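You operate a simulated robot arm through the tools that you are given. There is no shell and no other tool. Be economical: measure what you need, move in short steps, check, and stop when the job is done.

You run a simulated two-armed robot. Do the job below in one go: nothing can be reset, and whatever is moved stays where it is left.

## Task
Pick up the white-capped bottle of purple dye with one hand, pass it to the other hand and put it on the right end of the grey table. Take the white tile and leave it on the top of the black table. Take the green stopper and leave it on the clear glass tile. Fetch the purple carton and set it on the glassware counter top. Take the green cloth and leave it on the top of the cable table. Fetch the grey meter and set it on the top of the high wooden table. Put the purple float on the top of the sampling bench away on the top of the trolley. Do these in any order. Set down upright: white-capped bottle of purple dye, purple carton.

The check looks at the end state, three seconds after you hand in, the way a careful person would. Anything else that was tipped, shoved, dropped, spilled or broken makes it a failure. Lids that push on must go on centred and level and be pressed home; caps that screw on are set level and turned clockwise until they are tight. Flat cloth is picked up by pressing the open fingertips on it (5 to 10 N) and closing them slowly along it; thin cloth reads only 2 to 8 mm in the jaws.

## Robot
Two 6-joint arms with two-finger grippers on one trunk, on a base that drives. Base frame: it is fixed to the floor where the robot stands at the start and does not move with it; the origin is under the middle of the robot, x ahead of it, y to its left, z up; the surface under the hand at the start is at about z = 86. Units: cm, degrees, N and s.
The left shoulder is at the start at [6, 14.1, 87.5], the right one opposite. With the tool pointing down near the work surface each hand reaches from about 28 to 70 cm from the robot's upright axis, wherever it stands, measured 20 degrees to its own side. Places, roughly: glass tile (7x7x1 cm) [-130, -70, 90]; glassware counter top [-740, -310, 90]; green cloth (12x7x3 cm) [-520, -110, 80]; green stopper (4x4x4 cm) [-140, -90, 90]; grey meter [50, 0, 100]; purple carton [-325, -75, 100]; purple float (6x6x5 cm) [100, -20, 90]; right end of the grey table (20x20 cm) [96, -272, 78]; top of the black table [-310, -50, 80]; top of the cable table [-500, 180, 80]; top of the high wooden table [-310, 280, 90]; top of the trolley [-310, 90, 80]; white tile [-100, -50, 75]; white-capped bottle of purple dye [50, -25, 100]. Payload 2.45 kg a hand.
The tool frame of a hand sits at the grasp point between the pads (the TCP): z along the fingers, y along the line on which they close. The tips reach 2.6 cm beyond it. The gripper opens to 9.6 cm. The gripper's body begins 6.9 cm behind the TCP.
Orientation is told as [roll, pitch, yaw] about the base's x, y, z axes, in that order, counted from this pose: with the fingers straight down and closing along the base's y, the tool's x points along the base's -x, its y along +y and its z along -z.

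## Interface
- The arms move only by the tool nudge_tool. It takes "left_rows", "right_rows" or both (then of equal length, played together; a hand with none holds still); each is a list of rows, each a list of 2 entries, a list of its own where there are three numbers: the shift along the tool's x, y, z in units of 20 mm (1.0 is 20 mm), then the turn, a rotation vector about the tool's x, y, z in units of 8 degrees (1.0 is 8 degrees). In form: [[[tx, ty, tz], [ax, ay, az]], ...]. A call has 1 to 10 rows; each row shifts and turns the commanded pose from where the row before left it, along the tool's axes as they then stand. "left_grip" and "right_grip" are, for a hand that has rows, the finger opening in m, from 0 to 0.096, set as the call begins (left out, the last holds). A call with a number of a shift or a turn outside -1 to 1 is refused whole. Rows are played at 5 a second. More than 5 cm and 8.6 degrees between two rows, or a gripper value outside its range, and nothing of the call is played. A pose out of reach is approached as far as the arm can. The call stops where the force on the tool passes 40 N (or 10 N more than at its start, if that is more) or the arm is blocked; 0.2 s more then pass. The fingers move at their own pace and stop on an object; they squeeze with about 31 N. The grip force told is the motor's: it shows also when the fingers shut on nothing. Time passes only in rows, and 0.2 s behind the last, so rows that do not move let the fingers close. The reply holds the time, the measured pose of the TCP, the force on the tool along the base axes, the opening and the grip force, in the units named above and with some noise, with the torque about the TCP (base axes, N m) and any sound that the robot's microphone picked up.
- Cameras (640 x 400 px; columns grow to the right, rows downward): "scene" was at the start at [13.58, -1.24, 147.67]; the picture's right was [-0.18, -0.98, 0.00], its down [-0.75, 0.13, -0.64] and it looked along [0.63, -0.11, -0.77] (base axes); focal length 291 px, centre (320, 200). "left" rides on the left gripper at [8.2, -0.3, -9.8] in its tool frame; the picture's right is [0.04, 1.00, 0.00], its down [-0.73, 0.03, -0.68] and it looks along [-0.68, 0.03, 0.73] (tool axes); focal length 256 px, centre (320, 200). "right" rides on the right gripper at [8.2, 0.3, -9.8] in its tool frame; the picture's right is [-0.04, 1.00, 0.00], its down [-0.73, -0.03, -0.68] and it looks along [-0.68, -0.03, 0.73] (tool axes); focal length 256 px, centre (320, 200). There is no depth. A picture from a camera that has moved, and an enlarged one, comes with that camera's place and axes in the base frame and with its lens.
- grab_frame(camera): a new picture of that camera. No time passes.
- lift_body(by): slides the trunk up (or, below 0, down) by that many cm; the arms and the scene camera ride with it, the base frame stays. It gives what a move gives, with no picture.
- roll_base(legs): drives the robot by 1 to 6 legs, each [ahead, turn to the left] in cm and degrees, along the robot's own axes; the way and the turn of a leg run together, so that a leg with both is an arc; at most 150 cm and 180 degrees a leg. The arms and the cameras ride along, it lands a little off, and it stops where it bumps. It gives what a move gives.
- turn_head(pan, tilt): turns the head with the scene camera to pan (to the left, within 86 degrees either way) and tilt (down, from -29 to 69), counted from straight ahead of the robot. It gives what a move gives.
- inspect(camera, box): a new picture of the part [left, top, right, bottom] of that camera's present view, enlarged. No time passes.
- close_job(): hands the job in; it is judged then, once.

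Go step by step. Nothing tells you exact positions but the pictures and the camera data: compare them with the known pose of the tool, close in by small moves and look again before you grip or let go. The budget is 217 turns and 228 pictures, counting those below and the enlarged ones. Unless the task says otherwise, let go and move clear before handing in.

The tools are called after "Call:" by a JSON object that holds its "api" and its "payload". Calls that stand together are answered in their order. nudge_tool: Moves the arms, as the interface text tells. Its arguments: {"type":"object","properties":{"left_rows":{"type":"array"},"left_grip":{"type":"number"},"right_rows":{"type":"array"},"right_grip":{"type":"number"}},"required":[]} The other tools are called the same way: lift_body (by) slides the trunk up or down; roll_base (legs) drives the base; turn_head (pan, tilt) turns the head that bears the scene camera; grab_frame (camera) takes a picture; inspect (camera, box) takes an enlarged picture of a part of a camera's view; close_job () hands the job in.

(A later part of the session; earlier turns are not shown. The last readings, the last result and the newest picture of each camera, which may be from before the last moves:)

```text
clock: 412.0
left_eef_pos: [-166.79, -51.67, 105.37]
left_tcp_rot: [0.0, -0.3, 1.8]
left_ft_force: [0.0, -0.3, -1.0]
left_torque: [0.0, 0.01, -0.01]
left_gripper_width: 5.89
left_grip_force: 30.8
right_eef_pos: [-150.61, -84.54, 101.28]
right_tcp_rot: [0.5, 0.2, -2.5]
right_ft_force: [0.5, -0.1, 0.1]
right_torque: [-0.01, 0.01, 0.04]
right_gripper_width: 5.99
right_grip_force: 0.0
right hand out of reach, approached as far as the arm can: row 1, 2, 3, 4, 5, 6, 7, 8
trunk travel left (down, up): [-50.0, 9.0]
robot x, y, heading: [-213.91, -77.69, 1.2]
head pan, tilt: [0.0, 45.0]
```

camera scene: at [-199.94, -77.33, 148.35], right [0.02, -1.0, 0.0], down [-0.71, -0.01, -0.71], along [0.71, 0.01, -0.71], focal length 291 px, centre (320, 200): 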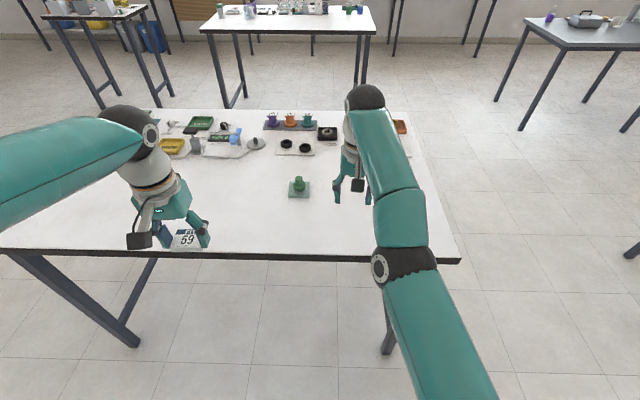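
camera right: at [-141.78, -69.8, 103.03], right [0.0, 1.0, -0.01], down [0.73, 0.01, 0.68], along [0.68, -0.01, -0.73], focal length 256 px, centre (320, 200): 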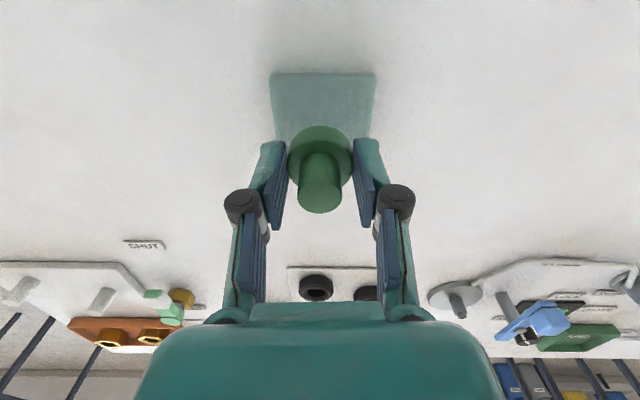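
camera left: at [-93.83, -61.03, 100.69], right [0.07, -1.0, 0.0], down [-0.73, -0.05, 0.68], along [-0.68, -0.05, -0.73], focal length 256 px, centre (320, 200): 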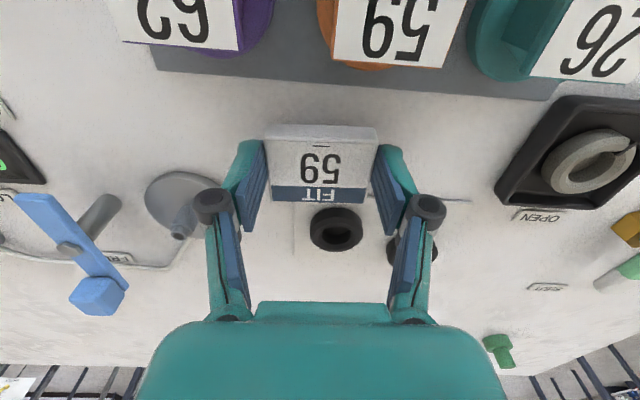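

I'll reset the commanded pose with a small base move, then creep the arm in with very small first steps to leave the straight pose.

Call:
{"api": "roll_base", "payload": {"legs": [[-3, 0]]}}

Call:
{"api": "nudge_tool", "payload": {"right_rows": [[[0.03, 0, 0], [0, 0, 0]], [[0.05, 0, 0], [0, 0, 0]], [[0.08, 0, 0], [0, 0, 0]], [[0.12, 0, 0], [0, 0, 0]], [[0.2, 0, 0], [0, 0, 0]], [[0.3, 0, 0], [0, 0, 0]], [[0.4, 0, 0], [0, 0, 0]], [[0.5, 0, 0], [0, 0, 0]], [[0.6, 0, 0], [0, 0, 0]], [[0.8, 0, 0], [0, 0, 0]]]}}

```text
clock: 412.8
left_eef_pos: [-170.02, -51.69, 105.52]
left_tcp_rot: [0.0, -0.4, 1.8]
left_ft_force: [-0.8, 0.4, 0.1]
left_torque: [0.01, -0.02, 0.01]
left_gripper_width: 5.89
left_grip_force: 31.2
right_eef_pos: [-153.84, -84.45, 101.34]
right_tcp_rot: [0.5, -0.1, -2.5]
right_ft_force: [-0.9, 0.2, 0.3]
right_torque: [0.01, -0.05, 0.05]
right_gripper_width: 5.98
right_grip_force: 0.1
trunk travel left (down, up): [-50.0, 9.0]
robot x, y, heading: [-216.71, -78.04, 1.0]
head pan, tilt: [0.0, 45.0]
```

```text
clock: 415.0
left_eef_pos: [-169.72, -51.67, 105.39]
left_tcp_rot: [-0.1, -0.3, 1.9]
left_ft_force: [0.0, 0.0, -1.1]
left_torque: [-0.03, -0.04, 0.01]
left_gripper_width: 5.92
left_grip_force: 30.9
right_eef_pos: [-153.99, -84.27, 101.67]
right_tcp_rot: [0.4, 0.4, -2.5]
right_ft_force: [0.3, -0.1, -0.5]
right_torque: [-0.01, 0.0, -0.01]
right_gripper_width: 5.98
right_grip_force: 0.0
right hand out of reach, approached as far as the arm can: row 4, 5, 6, 7, 8, 9, 10
trunk travel left (down, up): [-50.0, 9.0]
robot x, y, heading: [-216.98, -77.86, 0.9]
head pan, tilt: [0.0, 45.0]
```

Call:
{"api": "roll_base", "payload": {"legs": [[-2, 0]]}}

Call:
{"api": "nudge_tool", "payload": {"right_rows": [[[0, -0.3, 0], [0, 0, 0]], [[0, -0.3, 0], [0, 0, 0]], [[0, -0.3, 0], [0, 0, 0]], [[0, -0.5, 0], [0, 0, 0]], [[0, -0.5, 0], [0, 0, 0]], [[0, -0.5, 0], [0, 0, 0]], [[0, -1, 0], [0, 0, 0]], [[0, -1, 0], [0, 0, 0]]]}}

```text
clock: 415.8
left_eef_pos: [-171.89, -51.87, 105.4]
left_tcp_rot: [-0.2, -0.4, 1.9]
left_ft_force: [-0.3, 0.1, 0.6]
left_torque: [-0.01, -0.05, -0.02]
left_gripper_width: 5.91
left_grip_force: 30.8
right_eef_pos: [-156.05, -84.16, 101.77]
right_tcp_rot: [0.4, 0.3, -2.6]
right_ft_force: [0.0, -0.7, -0.2]
right_torque: [-0.03, -0.06, -0.01]
right_gripper_width: 6.01
right_grip_force: 0.0
trunk travel left (down, up): [-50.0, 9.0]
robot x, y, heading: [-219.2, -77.87, 1.0]
head pan, tilt: [0.0, 45.0]
```

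```text
clock: 417.6
left_eef_pos: [-171.9, -51.67, 105.32]
left_tcp_rot: [-0.1, -0.3, 1.9]
left_ft_force: [0.7, -0.3, -0.2]
left_torque: [0.04, 0.01, -0.04]
left_gripper_width: 5.91
left_grip_force: 31.5
right_eef_pos: [-154.84, -92.82, 102.19]
right_tcp_rot: [0.4, 0.4, -2.5]
right_ft_force: [-0.4, -0.2, 0.5]
right_torque: [-0.01, 0.02, -0.02]
right_gripper_width: 6.0
right_grip_force: 0.0
right hand out of reach, approached as far as the arm can: row 3, 5, 7, 8
trunk travel left (down, up): [-50.0, 9.0]
robot x, y, heading: [-218.95, -77.95, 1.4]
head pan, tilt: [0.0, 45.0]
```

Sideways moves work but inward ones don't: the arm is straight at its reach limit. I have to turn west anyway, so I'll roll ahead a bit for clearance and turn right, then check whether the elbow frees.

Call:
{"api": "roll_base", "payload": {"legs": [[14, 0], [0, -60]]}}

Call:
{"api": "nudge_tool", "payload": {"right_rows": [[[0.1, 0, 0], [0, 0, 0]], [[0.3, 0, 0], [0, 0, 0]], [[0.5, 0, 0], [0, 0, 0]], [[0.5, 0, 0], [0, 0, 0]]]}}

```text
clock: 421.0
left_eef_pos: [-152.36, -88.17, 105.58]
left_tcp_rot: [0.0, -0.3, -38.7]
left_ft_force: [0.0, 0.0, 0.6]
left_torque: [0.05, 0.0, -0.02]
left_gripper_width: 5.89
left_grip_force: 31.0
right_eef_pos: [-166.17, -130.52, 102.29]
right_tcp_rot: [0.7, -0.3, -43.3]
right_ft_force: [-0.2, 0.4, 0.5]
right_torque: [0.01, -0.04, -0.02]
right_gripper_width: 5.99
right_grip_force: 0.1
trunk travel left (down, up): [-50.0, 9.0]
robot x, y, heading: [-203.37, -74.78, -41.2]
head pan, tilt: [0.0, 45.0]
stopped in leg 2: the robot was blocked; the commanded pose is now the measured one
```

```text
clock: 422.0
left_eef_pos: [-152.25, -88.14, 105.52]
left_tcp_rot: [-0.1, -0.3, -38.7]
left_ft_force: [-0.1, 0.3, 0.5]
left_torque: [-0.02, 0.01, 0.02]
left_gripper_width: 5.92
left_grip_force: 31.1
right_eef_pos: [-166.26, -130.12, 102.33]
right_tcp_rot: [0.6, -0.2, -43.4]
right_ft_force: [0.4, 0.4, 0.2]
right_torque: [-0.01, 0.01, 0.0]
right_gripper_width: 5.99
right_grip_force: 0.1
right hand out of reach, approached as far as the arm can: row 2, 3, 4
trunk travel left (down, up): [-50.0, 9.0]
robot x, y, heading: [-203.03, -74.95, -41.1]
head pan, tilt: [0.0, 45.0]
```

Tiny inward steps do seem to be accepted, so I'll try a run of them.

Call:
{"api": "roll_base", "payload": {"legs": [[0, -10]]}}

Call:
{"api": "nudge_tool", "payload": {"right_rows": [[[0.06, 0, 0], [0, 0, 0]], [[0.06, 0, 0], [0, 0, 0]], [[0.06, 0, 0], [0, 0, 0]], [[0.06, 0, 0], [0, 0, 0]], [[0.06, 0, 0], [0, 0, 0]], [[0.06, 0, 0], [0, 0, 0]], [[0.06, 0, 0], [0, 0, 0]], [[0.06, 0, 0], [0, 0, 0]], [[0.06, 0, 0], [0, 0, 0]], [[0.06, 0, 0], [0, 0, 0]]]}}

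```text
clock: 423.1
left_eef_pos: [-155.4, -96.9, 105.47]
left_tcp_rot: [-0.1, -0.3, -48.7]
left_ft_force: [-0.3, -0.3, -0.9]
left_torque: [-0.03, 0.05, 0.02]
left_gripper_width: 5.89
left_grip_force: 31.0
right_eef_pos: [-176.46, -135.72, 102.39]
right_tcp_rot: [0.6, -0.1, -53.3]
right_ft_force: [0.2, -0.8, -0.3]
right_torque: [0.0, -0.01, -0.02]
right_gripper_width: 5.99
right_grip_force: 0.0
trunk travel left (down, up): [-50.0, 9.0]
robot x, y, heading: [-202.39, -74.21, -50.9]
head pan, tilt: [0.0, 45.0]
```

```text
clock: 425.3
left_eef_pos: [-155.36, -96.93, 105.57]
left_tcp_rot: [-0.1, -0.3, -48.7]
left_ft_force: [-0.1, 0.4, 0.3]
left_torque: [-0.02, -0.01, -0.01]
left_gripper_width: 5.89
left_grip_force: 31.4
right_eef_pos: [-176.41, -135.72, 102.67]
right_tcp_rot: [0.6, -0.1, -53.4]
right_ft_force: [0.4, 0.3, 0.0]
right_torque: [-0.01, -0.02, -0.01]
right_gripper_width: 6.0
right_grip_force: 0.0
right hand out of reach, approached as far as the arm can: row 3, 6, 10
trunk travel left (down, up): [-50.0, 9.0]
robot x, y, heading: [-202.98, -74.0, -50.9]
head pan, tilt: [0.0, 45.0]
```

Call:
{"api": "roll_base", "payload": {"legs": [[0, -5]]}}

Call:
{"api": "nudge_tool", "payload": {"right_rows": [[[0, 0, 0.5], [0, 0, 0]], [[0, 0, 0.5], [0, 0, 0]], [[0, 0, 0.5], [0, 0, 0]], [[0, 0, 0.5], [0, 0, 0]], [[0, 0, 0.5], [0, 0, 0]], [[0, 0, 0.5], [0, 0, 0]], [[0, 0, 0.5], [0, 0, 0]], [[0, 0, 0.5], [0, 0, 0]]]}}

Call:
{"api": "turn_head", "payload": {"pan": -20, "tilt": 45}}

Call:
{"api": "grab_frame", "payload": {"camera": "scene"}}

```text
clock: 426.2
left_eef_pos: [-157.46, -100.81, 105.68]
left_tcp_rot: [-0.1, -0.3, -53.6]
left_ft_force: [0.3, 0.2, -1.5]
left_torque: [-0.03, -0.01, -0.03]
left_gripper_width: 5.9
left_grip_force: 31.1
right_eef_pos: [-181.92, -137.71, 102.78]
right_tcp_rot: [0.6, -0.2, -58.4]
right_ft_force: [-0.5, 0.2, -0.5]
right_torque: [-0.03, -0.01, 0.01]
right_gripper_width: 6.02
right_grip_force: 0.0
trunk travel left (down, up): [-50.0, 9.0]
robot x, y, heading: [-202.3, -73.98, -55.8]
head pan, tilt: [0.0, 45.0]
```

```text
clock: 428.0
left_eef_pos: [-157.42, -100.94, 105.61]
left_tcp_rot: [0.0, -0.4, -53.7]
left_ft_force: [-0.2, -0.4, -1.0]
left_torque: [-0.03, -0.03, -0.01]
left_gripper_width: 5.9
left_grip_force: 30.9
right_eef_pos: [-180.63, -139.66, 95.4]
right_tcp_rot: [0.6, -0.1, -58.3]
right_ft_force: [0.3, -0.1, -0.1]
right_torque: [-0.01, 0.02, -0.02]
right_gripper_width: 6.0
right_grip_force: 0.0
right hand out of reach, approached as far as the arm can: row 2, 3, 4, 6, 7
trunk travel left (down, up): [-50.0, 9.0]
robot x, y, heading: [-202.3, -73.96, -55.8]
head pan, tilt: [0.0, 45.0]
```

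```text
clock: 428.9
left_eef_pos: [-157.48, -100.8, 105.61]
left_tcp_rot: [-0.2, -0.3, -53.6]
left_ft_force: [-0.7, 0.2, -1.1]
left_torque: [-0.04, 0.0, 0.01]
left_gripper_width: 5.9
left_grip_force: 31.3
right_eef_pos: [-180.59, -139.51, 95.39]
right_tcp_rot: [0.6, -0.2, -58.2]
right_ft_force: [0.4, 1.3, 0.3]
right_torque: [-0.01, 0.04, -0.01]
right_gripper_width: 6.0
right_grip_force: 0.0
trunk travel left (down, up): [-50.0, 9.0]
robot x, y, heading: [-202.35, -74.17, -56.0]
head pan, tilt: [-20.0, 45.0]
```

```text
99 pictures are left
camera scene: at [-196.86, -86.7, 148.35], right [-0.97, -0.24, 0.0], down [-0.17, 0.69, -0.71], along [0.17, -0.69, -0.71], focal length 291 px, centre (320, 200)
```

scene: 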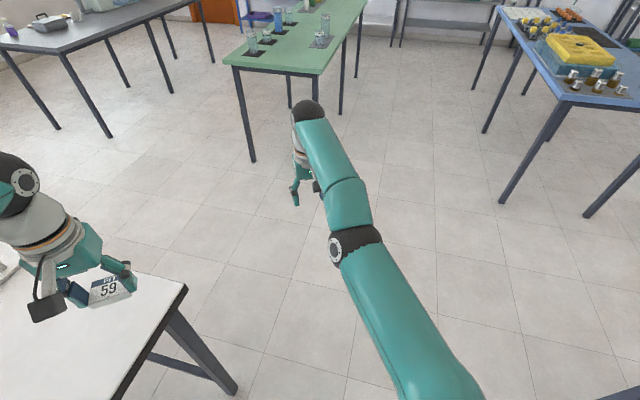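

I'll try one strong combined step: inward, down and tilting the wrist back, which pulls the wrist straight toward the shoulder.

Call:
{"api": "nudge_tool", "payload": {"right_rows": [[[1, 0, 0.6], [0, -1, 0]], [[1, 0, 0.6], [0, -1, 0]], [[1, 0, 0.6], [0, -1, 0]], [[1, 0, 0.6], [0, -1, 0]]]}}

```text
clock: 429.9
left_eef_pos: [-157.49, -100.85, 105.61]
left_tcp_rot: [-0.2, -0.2, -53.7]
left_ft_force: [-0.3, -0.7, -0.8]
left_torque: [-0.01, 0.02, 0.01]
left_gripper_width: 5.86
left_grip_force: 31.2
right_eef_pos: [-180.42, -139.63, 95.47]
right_tcp_rot: [0.6, -0.2, -58.3]
right_ft_force: [-0.7, 0.3, 0.5]
right_torque: [-0.01, 0.0, 0.0]
right_gripper_width: 6.02
right_grip_force: 0.0
right hand out of reach, approached as far as the arm can: row 1, 2, 3, 4
trunk travel left (down, up): [-50.0, 9.0]
robot x, y, heading: [-202.11, -73.89, -55.7]
head pan, tilt: [-20.0, 45.0]
```

I can do the rest with the left hand alone if need be. I'll park the straight right arm by swinging it rigidly upward about its shoulder.

Call:
{"api": "nudge_tool", "payload": {"right_rows": [[[0.14, 0, -0.98], [0, -0.245, 0]], [[0.14, 0, -0.98], [0, -0.245, 0]], [[0.14, 0, -0.98], [0, -0.245, 0]], [[0.14, 0, -0.98], [0, -0.245, 0]], [[0.14, 0, -0.98], [0, -0.245, 0]], [[0.14, 0, -0.98], [0, -0.245, 0]], [[0.14, 0, -0.98], [0, -0.245, 0]], [[0.14, 0, -0.98], [0, -0.245, 0]], [[0.14, 0, -0.98], [0, -0.245, 0]], [[0.14, 0, -0.98], [0, -0.245, 0]]]}}

```text
clock: 432.1
left_eef_pos: [-157.5, -100.7, 105.57]
left_tcp_rot: [0.0, -0.3, -53.6]
left_ft_force: [-0.3, 0.6, 0.2]
left_torque: [-0.01, 0.02, -0.01]
left_gripper_width: 5.89
left_grip_force: 30.4
right_eef_pos: [-181.42, -138.45, 116.32]
right_tcp_rot: [0.8, -19.6, -58.6]
right_ft_force: [0.1, -0.1, 0.6]
right_torque: [-0.02, -0.04, 0.0]
right_gripper_width: 6.01
right_grip_force: 0.1
right hand out of reach, approached as far as the arm can: row 1, 2, 3, 4, 5, 6, 7, 8, 9, 10
trunk travel left (down, up): [-50.0, 9.0]
robot x, y, heading: [-202.25, -74.14, -55.8]
head pan, tilt: [-20.0, 45.0]
```

Call:
{"api": "nudge_tool", "payload": {"right_rows": [[[0.5, 0, 0], [0, 0, 0]], [[0.5, 0, 0], [0, 0, 0]], [[1, 0, 0], [0, 0, 0]], [[1, 0, 0], [0, 0, 0]]]}}

```text
clock: 433.1
left_eef_pos: [-157.43, -100.88, 105.61]
left_tcp_rot: [-0.1, -0.3, -53.6]
left_ft_force: [0.0, 0.7, -0.9]
left_torque: [0.02, 0.01, 0.01]
left_gripper_width: 5.88
left_grip_force: 31.4
right_eef_pos: [-181.38, -137.7, 117.14]
right_tcp_rot: [0.7, -19.6, -58.5]
right_ft_force: [-0.4, -0.1, 0.0]
right_torque: [-0.02, 0.01, -0.04]
right_gripper_width: 5.98
right_grip_force: 0.1
right hand out of reach, approached as far as the arm can: row 1, 2, 3, 4
trunk travel left (down, up): [-50.0, 9.0]
robot x, y, heading: [-202.04, -73.87, -55.8]
head pan, tilt: [-20.0, 45.0]
```

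Call:
{"api": "roll_base", "payload": {"legs": [[0, -40]]}}

Call:
{"api": "nudge_tool", "payload": {"right_rows": [[[0.3, 0, -0.95], [0, -0.25, 0]], [[0.3, 0, -0.95], [0, -0.25, 0]], [[0.3, 0, -0.95], [0, -0.25, 0]], [[0.3, 0, -0.95], [0, -0.25, 0]], [[0.3, 0, -0.95], [0, -0.25, 0]], [[0.3, 0, -0.95], [0, -0.25, 0]], [[0.3, 0, -0.95], [0, -0.25, 0]], [[0.3, 0, -0.95], [0, -0.25, 0]], [[0.3, 0, -0.95], [0, -0.25, 0]], [[0.3, 0, -0.95], [0, -0.25, 0]]]}}

Call:
{"api": "nudge_tool", "payload": {"right_rows": [[[1, 0, 0], [0, 0, 0]], [[1, 0, 0], [0, 0, 0]], [[1, 0, 0], [0, 0, 0]]]}}

```text
clock: 435.6
left_eef_pos: [-185.26, -123.08, 105.62]
left_tcp_rot: [-0.1, -0.2, -93.8]
left_ft_force: [0.3, 0.2, -0.7]
left_torque: [0.01, 0.0, 0.05]
left_gripper_width: 5.85
left_grip_force: 31.1
right_eef_pos: [-227.47, -135.93, 117.14]
right_tcp_rot: [0.7, -19.5, -98.7]
right_ft_force: [-1.0, -0.5, -0.4]
right_torque: [-0.01, 0.0, 0.0]
right_gripper_width: 6.01
right_grip_force: 0.0
trunk travel left (down, up): [-50.0, 9.0]
robot x, y, heading: [-198.45, -73.94, -95.4]
head pan, tilt: [-20.0, 45.0]
```

```text
clock: 437.8
left_eef_pos: [-185.16, -123.07, 105.66]
left_tcp_rot: [-0.2, -0.3, -93.9]
left_ft_force: [0.1, 0.7, -0.6]
left_torque: [0.0, -0.01, -0.02]
left_gripper_width: 5.91
left_grip_force: 31.0
right_eef_pos: [-226.13, -126.95, 136.57]
right_tcp_rot: [0.7, -39.5, -98.9]
right_ft_force: [-0.1, 0.9, -0.1]
right_torque: [-0.02, 0.02, 0.02]
right_gripper_width: 6.04
right_grip_force: 0.1
right hand out of reach, approached as far as the arm can: row 1, 2, 3, 4, 5, 6, 7, 8, 9, 10
trunk travel left (down, up): [-50.0, 9.0]
robot x, y, heading: [-198.69, -73.84, -95.5]
head pan, tilt: [-20.0, 45.0]
```

```text
clock: 438.6
left_eef_pos: [-185.19, -123.13, 105.64]
left_tcp_rot: [-0.1, -0.3, -93.9]
left_ft_force: [-0.2, 0.8, 0.4]
left_torque: [0.0, -0.01, 0.03]
left_gripper_width: 5.87
left_grip_force: 31.4
right_eef_pos: [-226.11, -126.2, 136.96]
right_tcp_rot: [0.8, -39.6, -98.9]
right_ft_force: [-0.2, 0.8, 1.0]
right_torque: [-0.04, -0.01, -0.02]
right_gripper_width: 6.03
right_grip_force: 0.0
right hand out of reach, approached as far as the arm can: row 1, 2, 3
trunk travel left (down, up): [-50.0, 9.0]
robot x, y, heading: [-198.94, -74.19, -95.4]
head pan, tilt: [-20.0, 45.0]
```

The right hand is parked high, which is safe for driving. Now I'll turn west and look over the black table.

Call:
{"api": "roll_base", "payload": {"legs": [[0, -45]]}}

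Call:
{"api": "roll_base", "payload": {"legs": [[0, -38]]}}

Call:
{"api": "turn_head", "payload": {"pan": 0, "tilt": 35}}

Call:
{"api": "grab_frame", "payload": {"camera": "scene"}}

```text
clock: 440.9
left_eef_pos: [-218.69, -120.81, 105.62]
left_tcp_rot: [0.1, -0.3, -132.5]
left_ft_force: [-0.9, 0.4, -0.4]
left_torque: [-0.03, -0.07, 0.02]
left_gripper_width: 5.92
left_grip_force: 31.0
right_eef_pos: [-252.67, -97.63, 137.05]
right_tcp_rot: [1.0, -39.7, -137.8]
right_ft_force: [-0.1, 0.4, -1.1]
right_torque: [-0.03, -0.04, 0.01]
right_gripper_width: 5.99
right_grip_force: 0.0
trunk travel left (down, up): [-50.0, 9.0]
robot x, y, heading: [-196.61, -75.86, -134.8]
head pan, tilt: [-20.0, 45.0]
stopped in leg 1: the robot was blocked; the commanded pose is now the measured one
```

```text
clock: 443.3
left_eef_pos: [-241.95, -98.25, 105.97]
left_tcp_rot: [0.1, -0.4, -169.8]
left_ft_force: [-0.2, 0.1, -0.7]
left_torque: [-0.03, 0.0, 0.0]
left_gripper_width: 5.89
left_grip_force: 30.9
right_eef_pos: [-254.36, -59.36, 136.45]
right_tcp_rot: [0.9, -39.4, -174.7]
right_ft_force: [0.2, 0.0, -1.0]
right_torque: [-0.11, 0.05, 0.04]
right_gripper_width: 5.99
right_grip_force: 0.1
trunk travel left (down, up): [-50.0, 9.0]
robot x, y, heading: [-196.68, -78.83, -172.7]
head pan, tilt: [-20.0, 45.0]
stopped in leg 1: the robot was blocked; the commanded pose is now the measured one
```

```text
clock: 444.2
left_eef_pos: [-241.86, -98.48, 105.93]
left_tcp_rot: [0.0, -0.3, -169.7]
left_ft_force: [0.4, 0.6, -0.6]
left_torque: [0.0, 0.01, 0.0]
left_gripper_width: 5.9
left_grip_force: 31.3
right_eef_pos: [-254.35, -59.68, 136.41]
right_tcp_rot: [0.8, -39.3, -174.7]
right_ft_force: [-0.1, 0.2, -0.4]
right_torque: [-0.01, 0.0, -0.01]
right_gripper_width: 6.0
right_grip_force: 0.0
trunk travel left (down, up): [-50.0, 9.0]
robot x, y, heading: [-196.48, -78.6, -172.4]
head pan, tilt: [0.0, 35.0]
```

```text
98 pictures are left
camera scene: at [-211.54, -80.44, 149.83], right [-0.13, 0.99, 0.0], down [0.57, 0.07, -0.82], along [-0.81, -0.11, -0.57], focal length 291 px, centre (320, 200)
```

scene: 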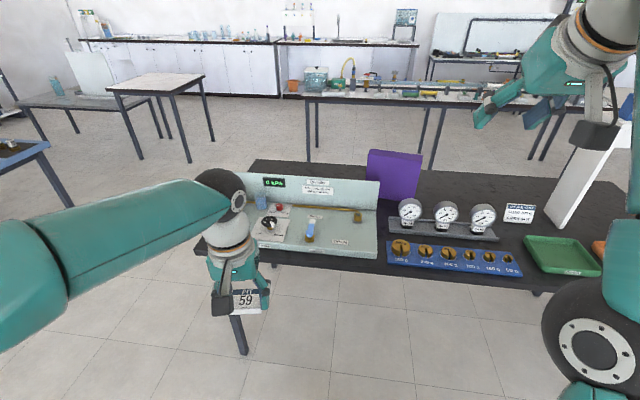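

The front of the black table is full of stations, and the free area and the carton are at its rear. I'll go round the south end to its west side.

Call:
{"api": "roll_base", "payload": {"legs": [[0, 45]]}}

Call:
{"api": "roll_base", "payload": {"legs": [[0, 37], [112, 0], [0, -45]]}}

Call:
{"api": "turn_head", "payload": {"pan": -10, "tilt": 25}}

Call:
{"api": "grab_frame", "payload": {"camera": "scene"}}

```text
clock: 446.9
left_eef_pos: [-214.53, -124.9, 105.89]
left_tcp_rot: [0.0, -0.4, -124.4]
left_ft_force: [-0.7, 0.5, -0.9]
left_torque: [0.04, -0.03, -0.03]
left_gripper_width: 5.91
left_grip_force: 30.9
right_eef_pos: [-250.95, -106.63, 136.57]
right_tcp_rot: [0.7, -39.2, -129.3]
right_ft_force: [-0.1, 0.1, -0.9]
right_torque: [0.0, 0.03, 0.02]
right_gripper_width: 5.98
right_grip_force: 0.0
trunk travel left (down, up): [-50.0, 9.0]
robot x, y, heading: [-199.33, -76.95, -127.2]
head pan, tilt: [0.0, 35.0]
```

```text
clock: 454.1
left_eef_pos: [-185.42, -232.72, 105.84]
left_tcp_rot: [-0.1, -0.2, -88.3]
left_ft_force: [0.7, -0.2, -0.1]
left_torque: [0.07, 0.02, 0.01]
left_gripper_width: 5.89
left_grip_force: 31.0
right_eef_pos: [-225.66, -239.36, 136.56]
right_tcp_rot: [0.6, -39.0, -93.0]
right_ft_force: [0.0, 0.0, -0.3]
right_torque: [0.06, 0.01, -0.05]
right_gripper_width: 5.99
right_grip_force: 0.0
trunk travel left (down, up): [-50.0, 9.0]
robot x, y, heading: [-200.93, -184.69, -92.6]
head pan, tilt: [0.0, 35.0]
stopped in leg 2: the robot was blocked; the commanded pose is now the measured one
```

```text
clock: 454.9
left_eef_pos: [-185.58, -232.47, 106.12]
left_tcp_rot: [-0.1, -0.4, -88.4]
left_ft_force: [0.4, -0.5, -0.7]
left_torque: [-0.03, -0.01, -0.01]
left_gripper_width: 5.91
left_grip_force: 31.4
right_eef_pos: [-225.79, -238.85, 136.73]
right_tcp_rot: [0.7, -39.1, -93.2]
right_ft_force: [-0.5, 0.2, -1.3]
right_torque: [0.02, -0.01, 0.02]
right_gripper_width: 5.98
right_grip_force: 0.0
trunk travel left (down, up): [-50.0, 9.0]
robot x, y, heading: [-201.28, -184.64, -92.6]
head pan, tilt: [-10.0, 25.0]
```

```text
97 pictures are left
camera scene: at [-203.64, -199.58, 151.41], right [-0.98, 0.22, 0.0], down [0.09, 0.41, -0.91], along [-0.2, -0.88, -0.42], focal length 291 px, centre (320, 200)
```

scene: 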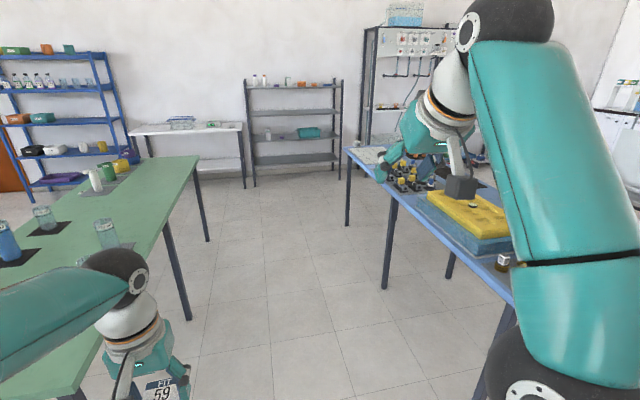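

Call:
{"api": "roll_base", "payload": {"legs": [[0, -45]]}}

Call:
{"api": "roll_base", "payload": {"legs": [[0, -42], [100, 0]]}}

Call:
{"api": "grab_frame", "payload": {"camera": "scene"}}

```text
clock: 457.6
left_eef_pos: [-223.9, -229.74, 105.98]
left_tcp_rot: [-0.1, -0.4, -133.4]
left_ft_force: [-0.1, -0.5, -1.0]
left_torque: [0.04, -0.01, 0.02]
left_gripper_width: 5.91
left_grip_force: 31.0
right_eef_pos: [-257.01, -205.87, 136.44]
right_tcp_rot: [0.9, -39.3, -138.1]
right_ft_force: [-3.1, -2.8, -0.8]
right_torque: [0.16, -0.13, -0.02]
right_gripper_width: 6.0
right_grip_force: 0.0
trunk travel left (down, up): [-50.0, 9.0]
robot x, y, heading: [-199.35, -187.06, -137.6]
head pan, tilt: [-10.0, 25.0]
```

```text
clock: 460.6
left_eef_pos: [-247.36, -200.85, 106.2]
left_tcp_rot: [0.1, -0.3, -176.7]
left_ft_force: [0.8, 0.1, -0.7]
left_torque: [-0.06, -0.05, -0.01]
left_gripper_width: 5.89
left_grip_force: 31.3
right_eef_pos: [-254.71, -161.22, 135.62]
right_tcp_rot: [1.0, -38.9, 178.7]
right_ft_force: [0.5, 0.6, -0.3]
right_torque: [-0.07, -0.01, 0.01]
right_gripper_width: 5.99
right_grip_force: 0.1
trunk travel left (down, up): [-50.0, 9.0]
robot x, y, heading: [-200.29, -190.73, 178.5]
head pan, tilt: [-10.0, 25.0]
stopped in leg 2: the robot was blocked; the commanded pose is now the measured one
```

```text
96 pictures are left
camera scene: at [-215.54, -187.97, 151.38], right [0.2, 0.98, 0.0], down [0.42, -0.09, -0.91], along [-0.89, 0.18, -0.42], focal length 291 px, centre (320, 200)
```

scene: 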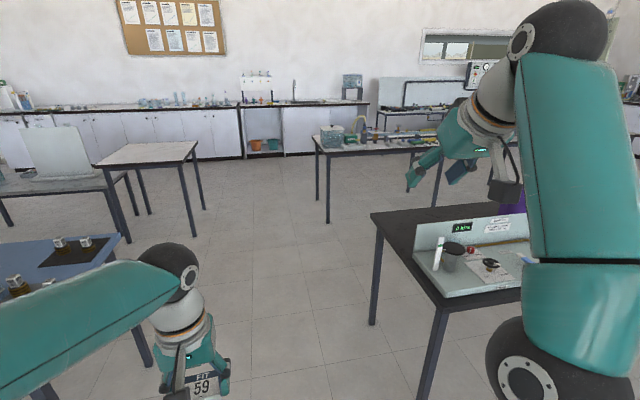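

Call:
{"api": "roll_base", "payload": {"legs": [[90, 0]]}}

```text
clock: 465.4
left_eef_pos: [-337.16, -198.88, 106.23]
left_tcp_rot: [-0.2, -0.4, -176.4]
left_ft_force: [0.0, 1.4, 0.7]
left_torque: [-0.04, -0.04, -0.02]
left_gripper_width: 5.88
left_grip_force: 30.6
right_eef_pos: [-344.59, -159.43, 135.65]
right_tcp_rot: [0.8, -38.9, 179.2]
right_ft_force: [-0.2, 0.2, 0.2]
right_torque: [0.01, 0.02, -0.01]
right_gripper_width: 5.99
right_grip_force: 0.0
trunk travel left (down, up): [-50.0, 9.0]
robot x, y, heading: [-290.55, -188.36, 178.6]
head pan, tilt: [-10.0, 25.0]
```

Call:
{"api": "roll_base", "payload": {"legs": [[98, 0], [0, -45]]}}

Call:
{"api": "roll_base", "payload": {"legs": [[0, -43]]}}

Call:
{"api": "turn_head", "payload": {"pan": -30, "tilt": 35}}

Call:
{"api": "grab_frame", "payload": {"camera": "scene"}}

```text
clock: 472.2
left_eef_pos: [-433.9, -172.98, 106.3]
left_tcp_rot: [0.1, -0.6, 154.3]
left_ft_force: [0.0, 0.4, -0.9]
left_torque: [-0.05, 0.01, 0.04]
left_gripper_width: 5.88
left_grip_force: 30.6
right_eef_pos: [-420.73, -134.86, 135.85]
right_tcp_rot: [1.2, -39.4, 149.4]
right_ft_force: [0.2, 0.7, -1.3]
right_torque: [-0.03, 0.04, 0.04]
right_gripper_width: 6.02
right_grip_force: 0.0
trunk travel left (down, up): [-50.0, 9.0]
robot x, y, heading: [-388.69, -188.8, 149.2]
head pan, tilt: [-10.0, 25.0]
stopped in leg 2: the robot was blocked; the commanded pose is now the measured one
```

```text
clock: 474.2
left_eef_pos: [-420.61, -152.81, 106.51]
left_tcp_rot: [0.0, -0.4, 124.6]
left_ft_force: [0.0, -0.1, -0.2]
left_torque: [-0.01, 0.04, -0.01]
left_gripper_width: 5.9
left_grip_force: 31.6
right_eef_pos: [-390.58, -126.79, 135.13]
right_tcp_rot: [1.2, -39.2, 120.5]
right_ft_force: [1.6, 0.1, -0.4]
right_torque: [-0.02, 0.05, 0.07]
right_gripper_width: 6.01
right_grip_force: 0.0
trunk travel left (down, up): [-50.0, 9.0]
robot x, y, heading: [-390.99, -189.57, 119.4]
head pan, tilt: [-10.0, 25.0]
stopped in leg 1: the robot was blocked; the commanded pose is now the measured one
```

```text
clock: 475.0
left_eef_pos: [-420.64, -152.83, 106.35]
left_tcp_rot: [-0.2, -0.5, 124.7]
left_ft_force: [0.7, -0.1, -0.4]
left_torque: [0.0, -0.01, 0.02]
left_gripper_width: 5.9
left_grip_force: 31.2
right_eef_pos: [-390.71, -126.68, 135.13]
right_tcp_rot: [1.1, -39.1, 120.5]
right_ft_force: [1.4, 0.0, -0.7]
right_torque: [0.02, -0.03, 0.01]
right_gripper_width: 6.0
right_grip_force: 0.1
trunk travel left (down, up): [-50.0, 9.0]
robot x, y, heading: [-390.24, -189.74, 119.3]
head pan, tilt: [-30.0, 35.0]
```

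```text
95 pictures are left
camera scene: at [-393.6, -175.32, 149.84], right [1.0, -0.01, 0.0], down [-0.01, -0.57, -0.82], along [0.01, 0.82, -0.57], focal length 291 px, centre (320, 200)
```

scene: 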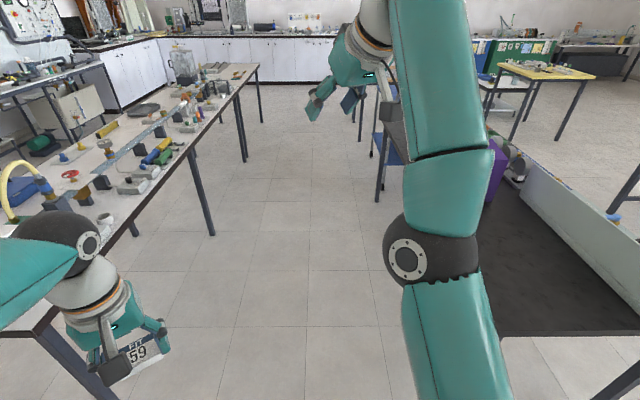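

The rear of the black table is wide open beside the carton. I'll finish turning, move up alongside and face it.

Call:
{"api": "roll_base", "payload": {"legs": [[0, -29]]}}

Call:
{"api": "roll_base", "payload": {"legs": [[70, 0], [0, -45]]}}

Call:
{"api": "roll_base", "payload": {"legs": [[0, -45]]}}

Call:
{"api": "turn_head", "payload": {"pan": 10, "tilt": 45}}

Call:
{"api": "grab_frame", "payload": {"camera": "scene"}}

```text
clock: 476.6
left_eef_pos: [-405.27, -144.08, 106.47]
left_tcp_rot: [-0.1, -0.3, 103.3]
left_ft_force: [-0.3, -0.7, -0.1]
left_torque: [0.0, 0.02, 0.03]
left_gripper_width: 5.93
left_grip_force: 30.9
right_eef_pos: [-367.79, -130.89, 135.22]
right_tcp_rot: [1.4, -39.6, 98.7]
right_ft_force: [0.3, -0.1, 0.0]
right_torque: [-0.01, 0.02, 0.01]
right_gripper_width: 6.02
right_grip_force: 0.1
trunk travel left (down, up): [-50.0, 9.0]
robot x, y, heading: [-392.39, -189.43, 97.7]
head pan, tilt: [-30.0, 35.0]
stopped in leg 1: the robot was blocked; the commanded pose is now the measured one
```

```text
clock: 482.7
left_eef_pos: [-380.62, -77.62, 106.61]
left_tcp_rot: [-0.1, -0.6, 61.4]
left_ft_force: [0.8, -0.4, 0.1]
left_torque: [-0.05, 0.07, 0.02]
left_gripper_width: 5.89
left_grip_force: 31.4
right_eef_pos: [-344.4, -93.23, 134.85]
right_tcp_rot: [1.9, -40.4, 56.5]
right_ft_force: [0.7, -0.3, -0.3]
right_torque: [0.07, 0.07, 0.06]
right_gripper_width: 6.0
right_grip_force: 0.0
trunk travel left (down, up): [-50.0, 9.0]
robot x, y, heading: [-403.68, -118.66, 54.8]
head pan, tilt: [-30.0, 35.0]
stopped in leg 2: the robot was blocked; the commanded pose is now the measured one
```

```text
clock: 485.4
left_eef_pos: [-357.97, -105.66, 106.67]
left_tcp_rot: [-0.1, -0.6, 16.8]
left_ft_force: [0.5, 0.6, 0.3]
left_torque: [0.0, 0.0, -0.03]
left_gripper_width: 5.92
left_grip_force: 31.0
right_eef_pos: [-343.78, -141.92, 134.25]
right_tcp_rot: [2.0, -40.4, 12.0]
right_ft_force: [-0.6, 0.7, 0.1]
right_torque: [0.0, -0.02, 0.0]
right_gripper_width: 5.98
right_grip_force: 0.1
trunk travel left (down, up): [-50.0, 9.0]
robot x, y, heading: [-404.15, -115.37, 10.3]
head pan, tilt: [-30.0, 35.0]
```

```text
clock: 486.4
left_eef_pos: [-358.06, -105.65, 106.65]
left_tcp_rot: [-0.1, -0.5, 16.8]
left_ft_force: [0.3, 0.8, -0.1]
left_torque: [0.02, 0.04, -0.02]
left_gripper_width: 5.91
left_grip_force: 31.2
right_eef_pos: [-343.85, -141.91, 134.35]
right_tcp_rot: [1.9, -40.4, 12.0]
right_ft_force: [0.9, 0.3, 0.3]
right_torque: [0.0, -0.03, 0.0]
right_gripper_width: 5.98
right_grip_force: 0.0
trunk travel left (down, up): [-50.0, 9.0]
robot x, y, heading: [-404.05, -115.44, 10.7]
head pan, tilt: [10.0, 45.0]
```

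```text
94 pictures are left
camera scene: at [-390.52, -111.04, 148.35], right [0.35, -0.94, 0.0], down [-0.66, -0.25, -0.71], along [0.66, 0.25, -0.71], focal length 291 px, centre (320, 200)
```

scene: 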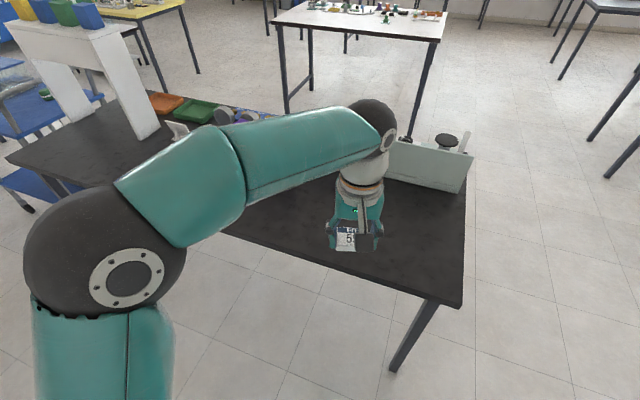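

Call:
{"api": "roll_base", "payload": {"legs": [[14, 0]]}}

Call:
{"api": "nudge_tool", "payload": {"left_rows": [[[-1, -0.3, 0], [0, 0, 0]], [[-1, -0.3, 0], [0, 0, 0]], [[-1, -0.3, 0], [0, 0, 0]], [[-1, -0.3, 0], [0, 0, 0]], [[-1, -0.3, 0], [0, 0, 0]], [[0, 0, 1], [0, 0, 0]], [[0, 0, 1], [0, 0, 0]], [[0, 0, 1], [0, 0, 0]], [[0, 0, 1], [0, 0, 0]], [[0, 0, 1], [0, 0, 0]]]}}

Call:
{"api": "grab_frame", "payload": {"camera": "left"}}

Call:
{"api": "grab_frame", "payload": {"camera": "scene"}}

```text
clock: 487.8
left_eef_pos: [-343.97, -102.99, 106.71]
left_tcp_rot: [-0.1, -0.3, 16.9]
left_ft_force: [1.5, -0.2, -1.6]
left_torque: [-0.03, 0.02, 0.0]
left_gripper_width: 5.9
left_grip_force: 30.8
right_eef_pos: [-329.91, -139.23, 134.15]
right_tcp_rot: [1.9, -40.3, 12.0]
right_ft_force: [0.6, -0.7, -0.2]
right_torque: [-0.02, 0.02, 0.0]
right_gripper_width: 5.97
right_grip_force: 0.0
trunk travel left (down, up): [-50.0, 9.0]
robot x, y, heading: [-390.34, -112.96, 10.6]
head pan, tilt: [10.0, 45.0]
```

```text
clock: 490.0
left_eef_pos: [-333.75, -102.99, 96.81]
left_tcp_rot: [-0.1, -0.5, 16.8]
left_ft_force: [0.1, -0.6, 0.2]
left_torque: [0.03, 0.0, -0.01]
left_gripper_width: 5.91
left_grip_force: 30.6
right_eef_pos: [-330.14, -139.29, 134.18]
right_tcp_rot: [1.8, -40.3, 11.9]
right_ft_force: [-0.3, -0.2, 0.8]
right_torque: [0.04, 0.01, 0.01]
right_gripper_width: 6.01
right_grip_force: 0.1
trunk travel left (down, up): [-50.0, 9.0]
robot x, y, heading: [-390.37, -112.61, 10.4]
head pan, tilt: [10.0, 45.0]
```

```text
93 pictures are left
camera left: at [-341.56, -105.63, 106.48], right [-0.33, 0.94, 0.0], down [0.69, 0.24, 0.69], along [0.65, 0.22, -0.73], focal length 256 px, centre (320, 200)
```

left: 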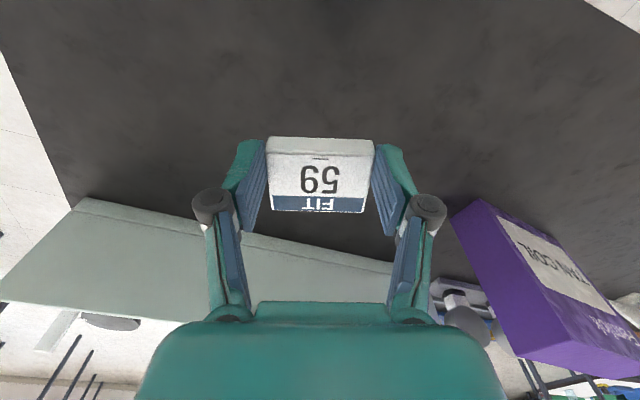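

```text
92 pictures are left
camera scene: at [-376.68, -108.43, 148.35], right [0.35, -0.94, 0.0], down [-0.66, -0.25, -0.71], along [0.66, 0.25, -0.71], focal length 291 px, centre (320, 200)
```

scene: 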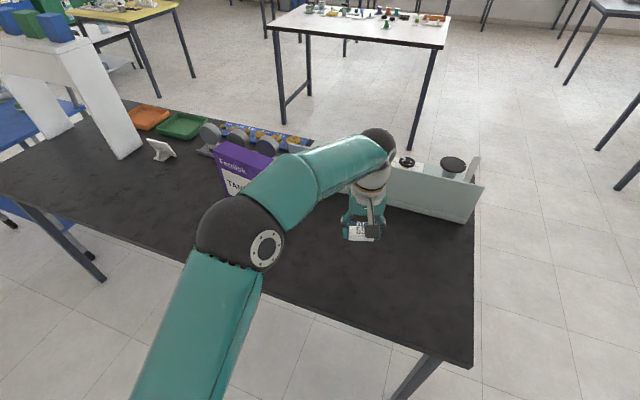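

Call:
{"api": "nudge_tool", "payload": {"left_rows": [[[0, 0, 1], [0, 0, 0]], [[0, 0, 1], [0, 0, 0]], [[0, 0, 1], [0, 0, 0]], [[0, 0, 1], [0, 0, 0]], [[0, 0, 1], [0, 0, 0]], [[0, 0, 0.8], [0, 0, 0]], [[0, 0, 0.2], [0, 0, 0]], [[0, 0, 0.15], [0, 0, 0]], [[0, 0, 0.15], [0, 0, 0]], [[0, 0, 0.1], [0, 0, 0]]]}}

```text
clock: 492.2
left_eef_pos: [-333.65, -102.98, 84.04]
left_tcp_rot: [-0.1, -0.5, 16.9]
left_ft_force: [0.7, 0.7, 0.2]
left_torque: [-0.01, 0.0, -0.03]
left_gripper_width: 5.91
left_grip_force: 30.5
right_eef_pos: [-330.06, -139.31, 134.29]
right_tcp_rot: [1.9, -40.4, 12.0]
right_ft_force: [-0.3, -0.2, 0.7]
right_torque: [0.02, 0.01, -0.01]
right_gripper_width: 6.01
right_grip_force: 0.1
trunk travel left (down, up): [-50.0, 9.0]
robot x, y, heading: [-390.3, -112.53, 10.5]
head pan, tilt: [10.0, 45.0]
```

Call:
{"api": "nudge_tool", "payload": {"left_rows": [[[0, 0, 0.15], [0, 0, 0]], [[0, 0, 0.15], [0, 0, 0]], [[0, 0, 0.12], [0, 0, 0]], [[0, 0, 0.12], [0, 0, 0]]]}}

```text
clock: 493.2
left_eef_pos: [-333.56, -103.09, 83.04]
left_tcp_rot: [0.0, -0.4, 16.9]
left_ft_force: [-0.9, 0.9, -1.6]
left_torque: [0.01, 0.02, -0.02]
left_gripper_width: 5.93
left_grip_force: 30.6
right_eef_pos: [-330.04, -139.39, 134.31]
right_tcp_rot: [2.0, -40.4, 12.0]
right_ft_force: [-0.3, -0.2, 1.3]
right_torque: [0.01, -0.01, -0.04]
right_gripper_width: 6.0
right_grip_force: 0.1
trunk travel left (down, up): [-50.0, 9.0]
robot x, y, heading: [-390.22, -112.79, 10.3]
head pan, tilt: [10.0, 45.0]
```

Call:
{"api": "nudge_tool", "payload": {"left_rows": [[[0, 0, 0.12], [0, 0, 0]], [[0, 0, 0.12], [0, 0, 0]], [[0, 0, 0.12], [0, 0, 0]], [[0, 0, 0.12], [0, 0, 0]]]}}

```text
clock: 494.2
left_eef_pos: [-333.66, -103.14, 81.97]
left_tcp_rot: [-0.2, -0.6, 16.8]
left_ft_force: [-0.7, 0.3, -0.2]
left_torque: [-0.01, 0.02, -0.01]
left_gripper_width: 5.88
left_grip_force: 31.1
right_eef_pos: [-330.0, -139.3, 134.3]
right_tcp_rot: [1.9, -40.4, 12.1]
right_ft_force: [-0.1, -0.3, -0.2]
right_torque: [0.0, -0.02, -0.03]
right_gripper_width: 6.01
right_grip_force: 0.0
trunk travel left (down, up): [-50.0, 9.0]
robot x, y, heading: [-390.23, -112.61, 10.4]
head pan, tilt: [10.0, 45.0]
```

Call:
{"api": "nudge_tool", "payload": {"left_rows": [[[0, 0, 0.12], [0, 0, 0]], [[0, 0, 0.12], [0, 0, 0]], [[0, 0, 0.1], [0, 0, 0]], [[0, 0, 0.1], [0, 0, 0]]]}}

```text
clock: 495.2
left_eef_pos: [-333.63, -103.07, 81.27]
left_tcp_rot: [-0.2, -0.7, 16.9]
left_ft_force: [-2.2, 0.6, 12.2]
left_torque: [0.12, 0.2, 0.02]
left_gripper_width: 5.91
left_grip_force: 30.9
right_eef_pos: [-330.25, -139.35, 134.34]
right_tcp_rot: [1.9, -40.5, 12.1]
right_ft_force: [0.2, -0.8, -0.4]
right_torque: [-0.01, 0.02, 0.02]
right_gripper_width: 6.01
right_grip_force: 0.1
trunk travel left (down, up): [-50.0, 9.0]
robot x, y, heading: [-390.11, -112.95, 10.4]
head pan, tilt: [10.0, 45.0]
```

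Contact. I'll release and rise to where the arm was comfortable.

Call:
{"api": "nudge_tool", "payload": {"left_grip": 0.08, "left_rows": [[[0, 0, -0.1], [0, 0, 0]], [[0, 0, 0], [0, 0, 0]], [[0, 0, 0], [0, 0, 0]], [[0, 0, -1], [0, 0, 0]], [[0, 0, -1], [0, 0, 0]], [[0, 0, -1], [0, 0, 0]], [[0, 0, -1], [0, 0, 0]], [[0, 0, -1], [0, 0, 0]], [[0, 0, -1], [0, 0, 0]], [[1, 0, -1], [0, 0, 0]]]}}

Call:
{"api": "nudge_tool", "payload": {"left_rows": [[[1, 0, -1], [0, 0, 0]], [[1, 0, -1], [0, 0, 0]], [[1, 0, -1], [0, 0, 0]], [[1, 0, -1], [0, 0, 0]], [[1, 0, 0], [0, 0, 0]]]}}

Call:
{"api": "grab_frame", "payload": {"camera": "left"}}

Call:
{"api": "turn_head", "payload": {"pan": 25, "tilt": 40}}

Call:
{"api": "grab_frame", "payload": {"camera": "scene"}}

```text
clock: 497.4
left_eef_pos: [-335.49, -103.84, 95.52]
left_tcp_rot: [-0.2, -0.7, 16.8]
left_ft_force: [-0.3, -0.4, 1.2]
left_torque: [-0.01, 0.0, 0.0]
left_gripper_width: 8.01
left_grip_force: 0.2
right_eef_pos: [-330.25, -139.38, 134.34]
right_tcp_rot: [1.9, -40.3, 12.0]
right_ft_force: [-0.1, -0.4, 0.3]
right_torque: [0.03, 0.02, 0.03]
right_gripper_width: 5.98
right_grip_force: 0.0
trunk travel left (down, up): [-50.0, 9.0]
robot x, y, heading: [-390.27, -112.43, 10.2]
head pan, tilt: [10.0, 45.0]
```

```text
clock: 498.6
left_eef_pos: [-345.34, -106.65, 103.3]
left_tcp_rot: [-0.1, -0.4, 16.8]
left_ft_force: [-0.2, -0.8, -0.1]
left_torque: [-0.02, -0.03, -0.02]
left_gripper_width: 8.0
left_grip_force: 0.0
right_eef_pos: [-330.13, -139.35, 134.3]
right_tcp_rot: [1.9, -40.4, 12.0]
right_ft_force: [-0.9, -0.7, 0.3]
right_torque: [0.0, 0.01, 0.02]
right_gripper_width: 6.02
right_grip_force: 0.0
trunk travel left (down, up): [-50.0, 9.0]
robot x, y, heading: [-389.94, -112.3, 10.6]
head pan, tilt: [10.0, 45.0]
```

```text
91 pictures are left
camera left: at [-353.1, -109.41, 112.97], right [-0.33, 0.94, 0.0], down [0.69, 0.24, 0.69], along [0.65, 0.22, -0.73], focal length 256 px, centre (320, 200)
```

left: 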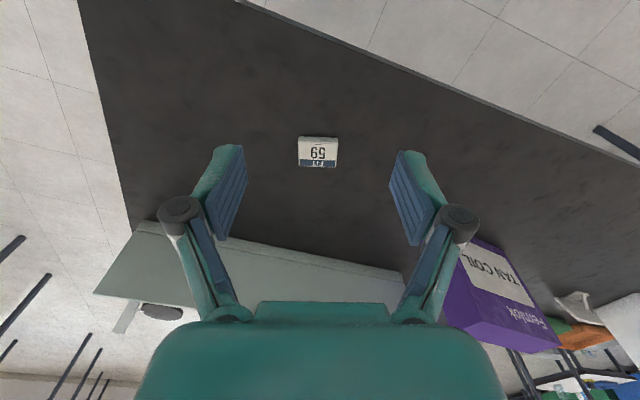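

```text
clock: 499.3
left_eef_pos: [-345.16, -106.69, 103.28]
left_tcp_rot: [-0.1, -0.5, 16.9]
left_ft_force: [-0.5, -0.5, -0.3]
left_torque: [-0.03, 0.0, 0.02]
left_gripper_width: 8.0
left_grip_force: 0.0
right_eef_pos: [-330.12, -139.35, 134.43]
right_tcp_rot: [2.0, -40.3, 12.0]
right_ft_force: [-0.2, -0.5, -0.1]
right_torque: [-0.03, 0.01, 0.0]
right_gripper_width: 6.02
right_grip_force: 0.1
trunk travel left (down, up): [-50.0, 9.0]
robot x, y, heading: [-389.91, -112.85, 10.4]
head pan, tilt: [25.0, 40.0]
```

```text
90 pictures are left
camera scene: at [-377.41, -106.36, 149.08], right [0.58, -0.82, 0.0], down [-0.52, -0.37, -0.77], along [0.62, 0.44, -0.64], focal length 291 px, centre (320, 200)
```

scene: 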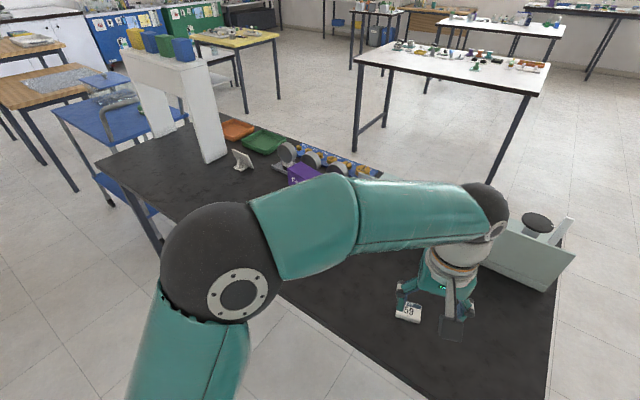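

The tile rests on the black table. Now for the carton: I'll shift the robot north so the left hand can reach it.

Call:
{"api": "roll_base", "payload": {"legs": [[-5, 0], [0, 60]]}}

Call:
{"api": "roll_base", "payload": {"legs": [[33, 0], [0, -45]]}}

Call:
{"api": "turn_head", "payload": {"pan": 0, "tilt": 40}}

Call:
{"api": "grab_frame", "payload": {"camera": "scene"}}

```text
clock: 502.1
left_eef_pos: [-362.35, -82.24, 103.41]
left_tcp_rot: [-0.1, -0.5, 53.2]
left_ft_force: [-1.0, 0.6, -0.5]
left_torque: [-0.02, -0.04, 0.03]
left_gripper_width: 7.99
left_grip_force: 0.1
right_eef_pos: [-330.88, -99.52, 134.43]
right_tcp_rot: [1.9, -40.5, 48.3]
right_ft_force: [-0.2, 0.5, 0.4]
right_torque: [-0.02, 0.05, -0.04]
right_gripper_width: 6.02
right_grip_force: 0.0
trunk travel left (down, up): [-50.0, 9.0]
robot x, y, heading: [-393.49, -115.73, 47.2]
head pan, tilt: [25.0, 40.0]
stopped in leg 2: the robot was blocked; the commanded pose is now the measured one
```

```text
clock: 505.9
left_eef_pos: [-327.93, -77.5, 103.52]
left_tcp_rot: [0.0, -0.5, 24.4]
left_ft_force: [0.2, 0.6, -0.7]
left_torque: [0.04, 0.02, 0.0]
left_gripper_width: 7.98
left_grip_force: 0.0
right_eef_pos: [-308.51, -107.69, 134.05]
right_tcp_rot: [2.2, -40.0, 19.5]
right_ft_force: [0.6, -0.7, -0.2]
right_torque: [0.01, 0.0, 0.03]
right_gripper_width: 5.97
right_grip_force: 0.0
trunk travel left (down, up): [-50.0, 9.0]
robot x, y, heading: [-372.05, -89.68, 17.6]
head pan, tilt: [25.0, 40.0]
stopped in leg 2: the robot was blocked; the commanded pose is now the measured one
```

```text
clock: 506.8
left_eef_pos: [-327.77, -77.33, 103.49]
left_tcp_rot: [-0.2, -0.5, 24.4]
left_ft_force: [0.5, -0.3, -0.7]
left_torque: [0.02, 0.03, 0.01]
left_gripper_width: 8.0
left_grip_force: 0.1
right_eef_pos: [-308.63, -107.46, 134.16]
right_tcp_rot: [2.1, -40.1, 19.6]
right_ft_force: [0.6, -0.2, 0.5]
right_torque: [0.02, 0.01, -0.01]
right_gripper_width: 6.03
right_grip_force: 0.1
trunk travel left (down, up): [-50.0, 9.0]
robot x, y, heading: [-371.55, -89.7, 17.6]
head pan, tilt: [0.0, 40.0]
```

```text
89 pictures are left
camera scene: at [-357.97, -84.64, 149.08], right [0.31, -0.95, 0.0], down [-0.61, -0.2, -0.77], along [0.73, 0.23, -0.64], focal length 291 px, centre (320, 200)
```

scene: 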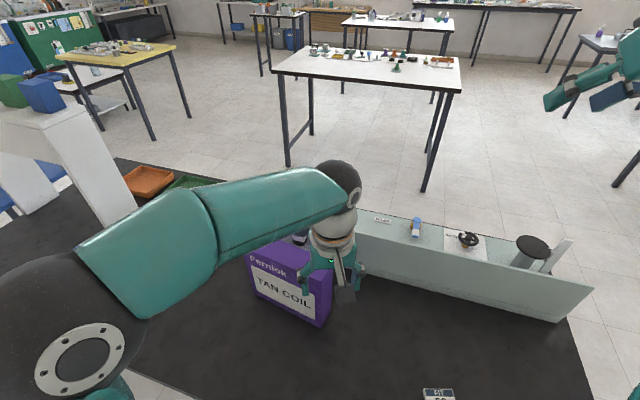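

Call:
{"api": "inspect", "payload": {"camera": "scene", "box": [220, 200, 400, 340]}}

Call:
{"api": "grab_frame", "payload": {"camera": "left"}}

```text
2.86 times, centred on (310, 270) of scene
camera zoom: at [-357.97, -84.64, 149.08], right [0.31, -0.95, 0.0], down [-0.61, -0.2, -0.77], along [0.73, 0.23, -0.64], focal length 832 px, centre (349, 0)
```

zoom: 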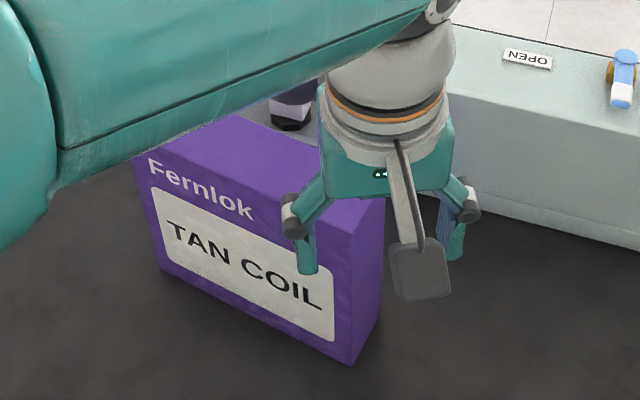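

```text
87 pictures are left
camera left: at [-335.17, -80.94, 113.12], right [-0.45, 0.89, 0.0], down [0.65, 0.33, 0.69], along [0.61, 0.31, -0.73], focal length 256 px, centre (320, 200)
```

left: 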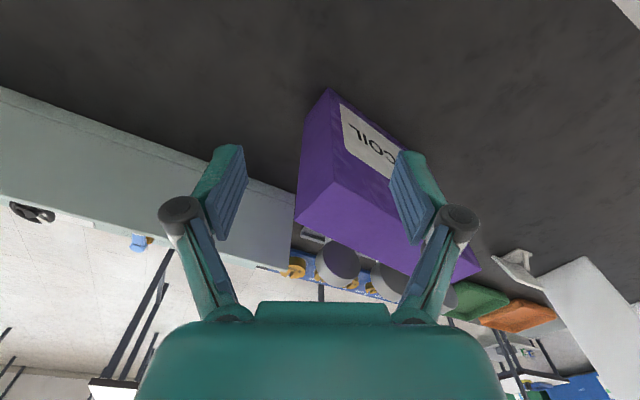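

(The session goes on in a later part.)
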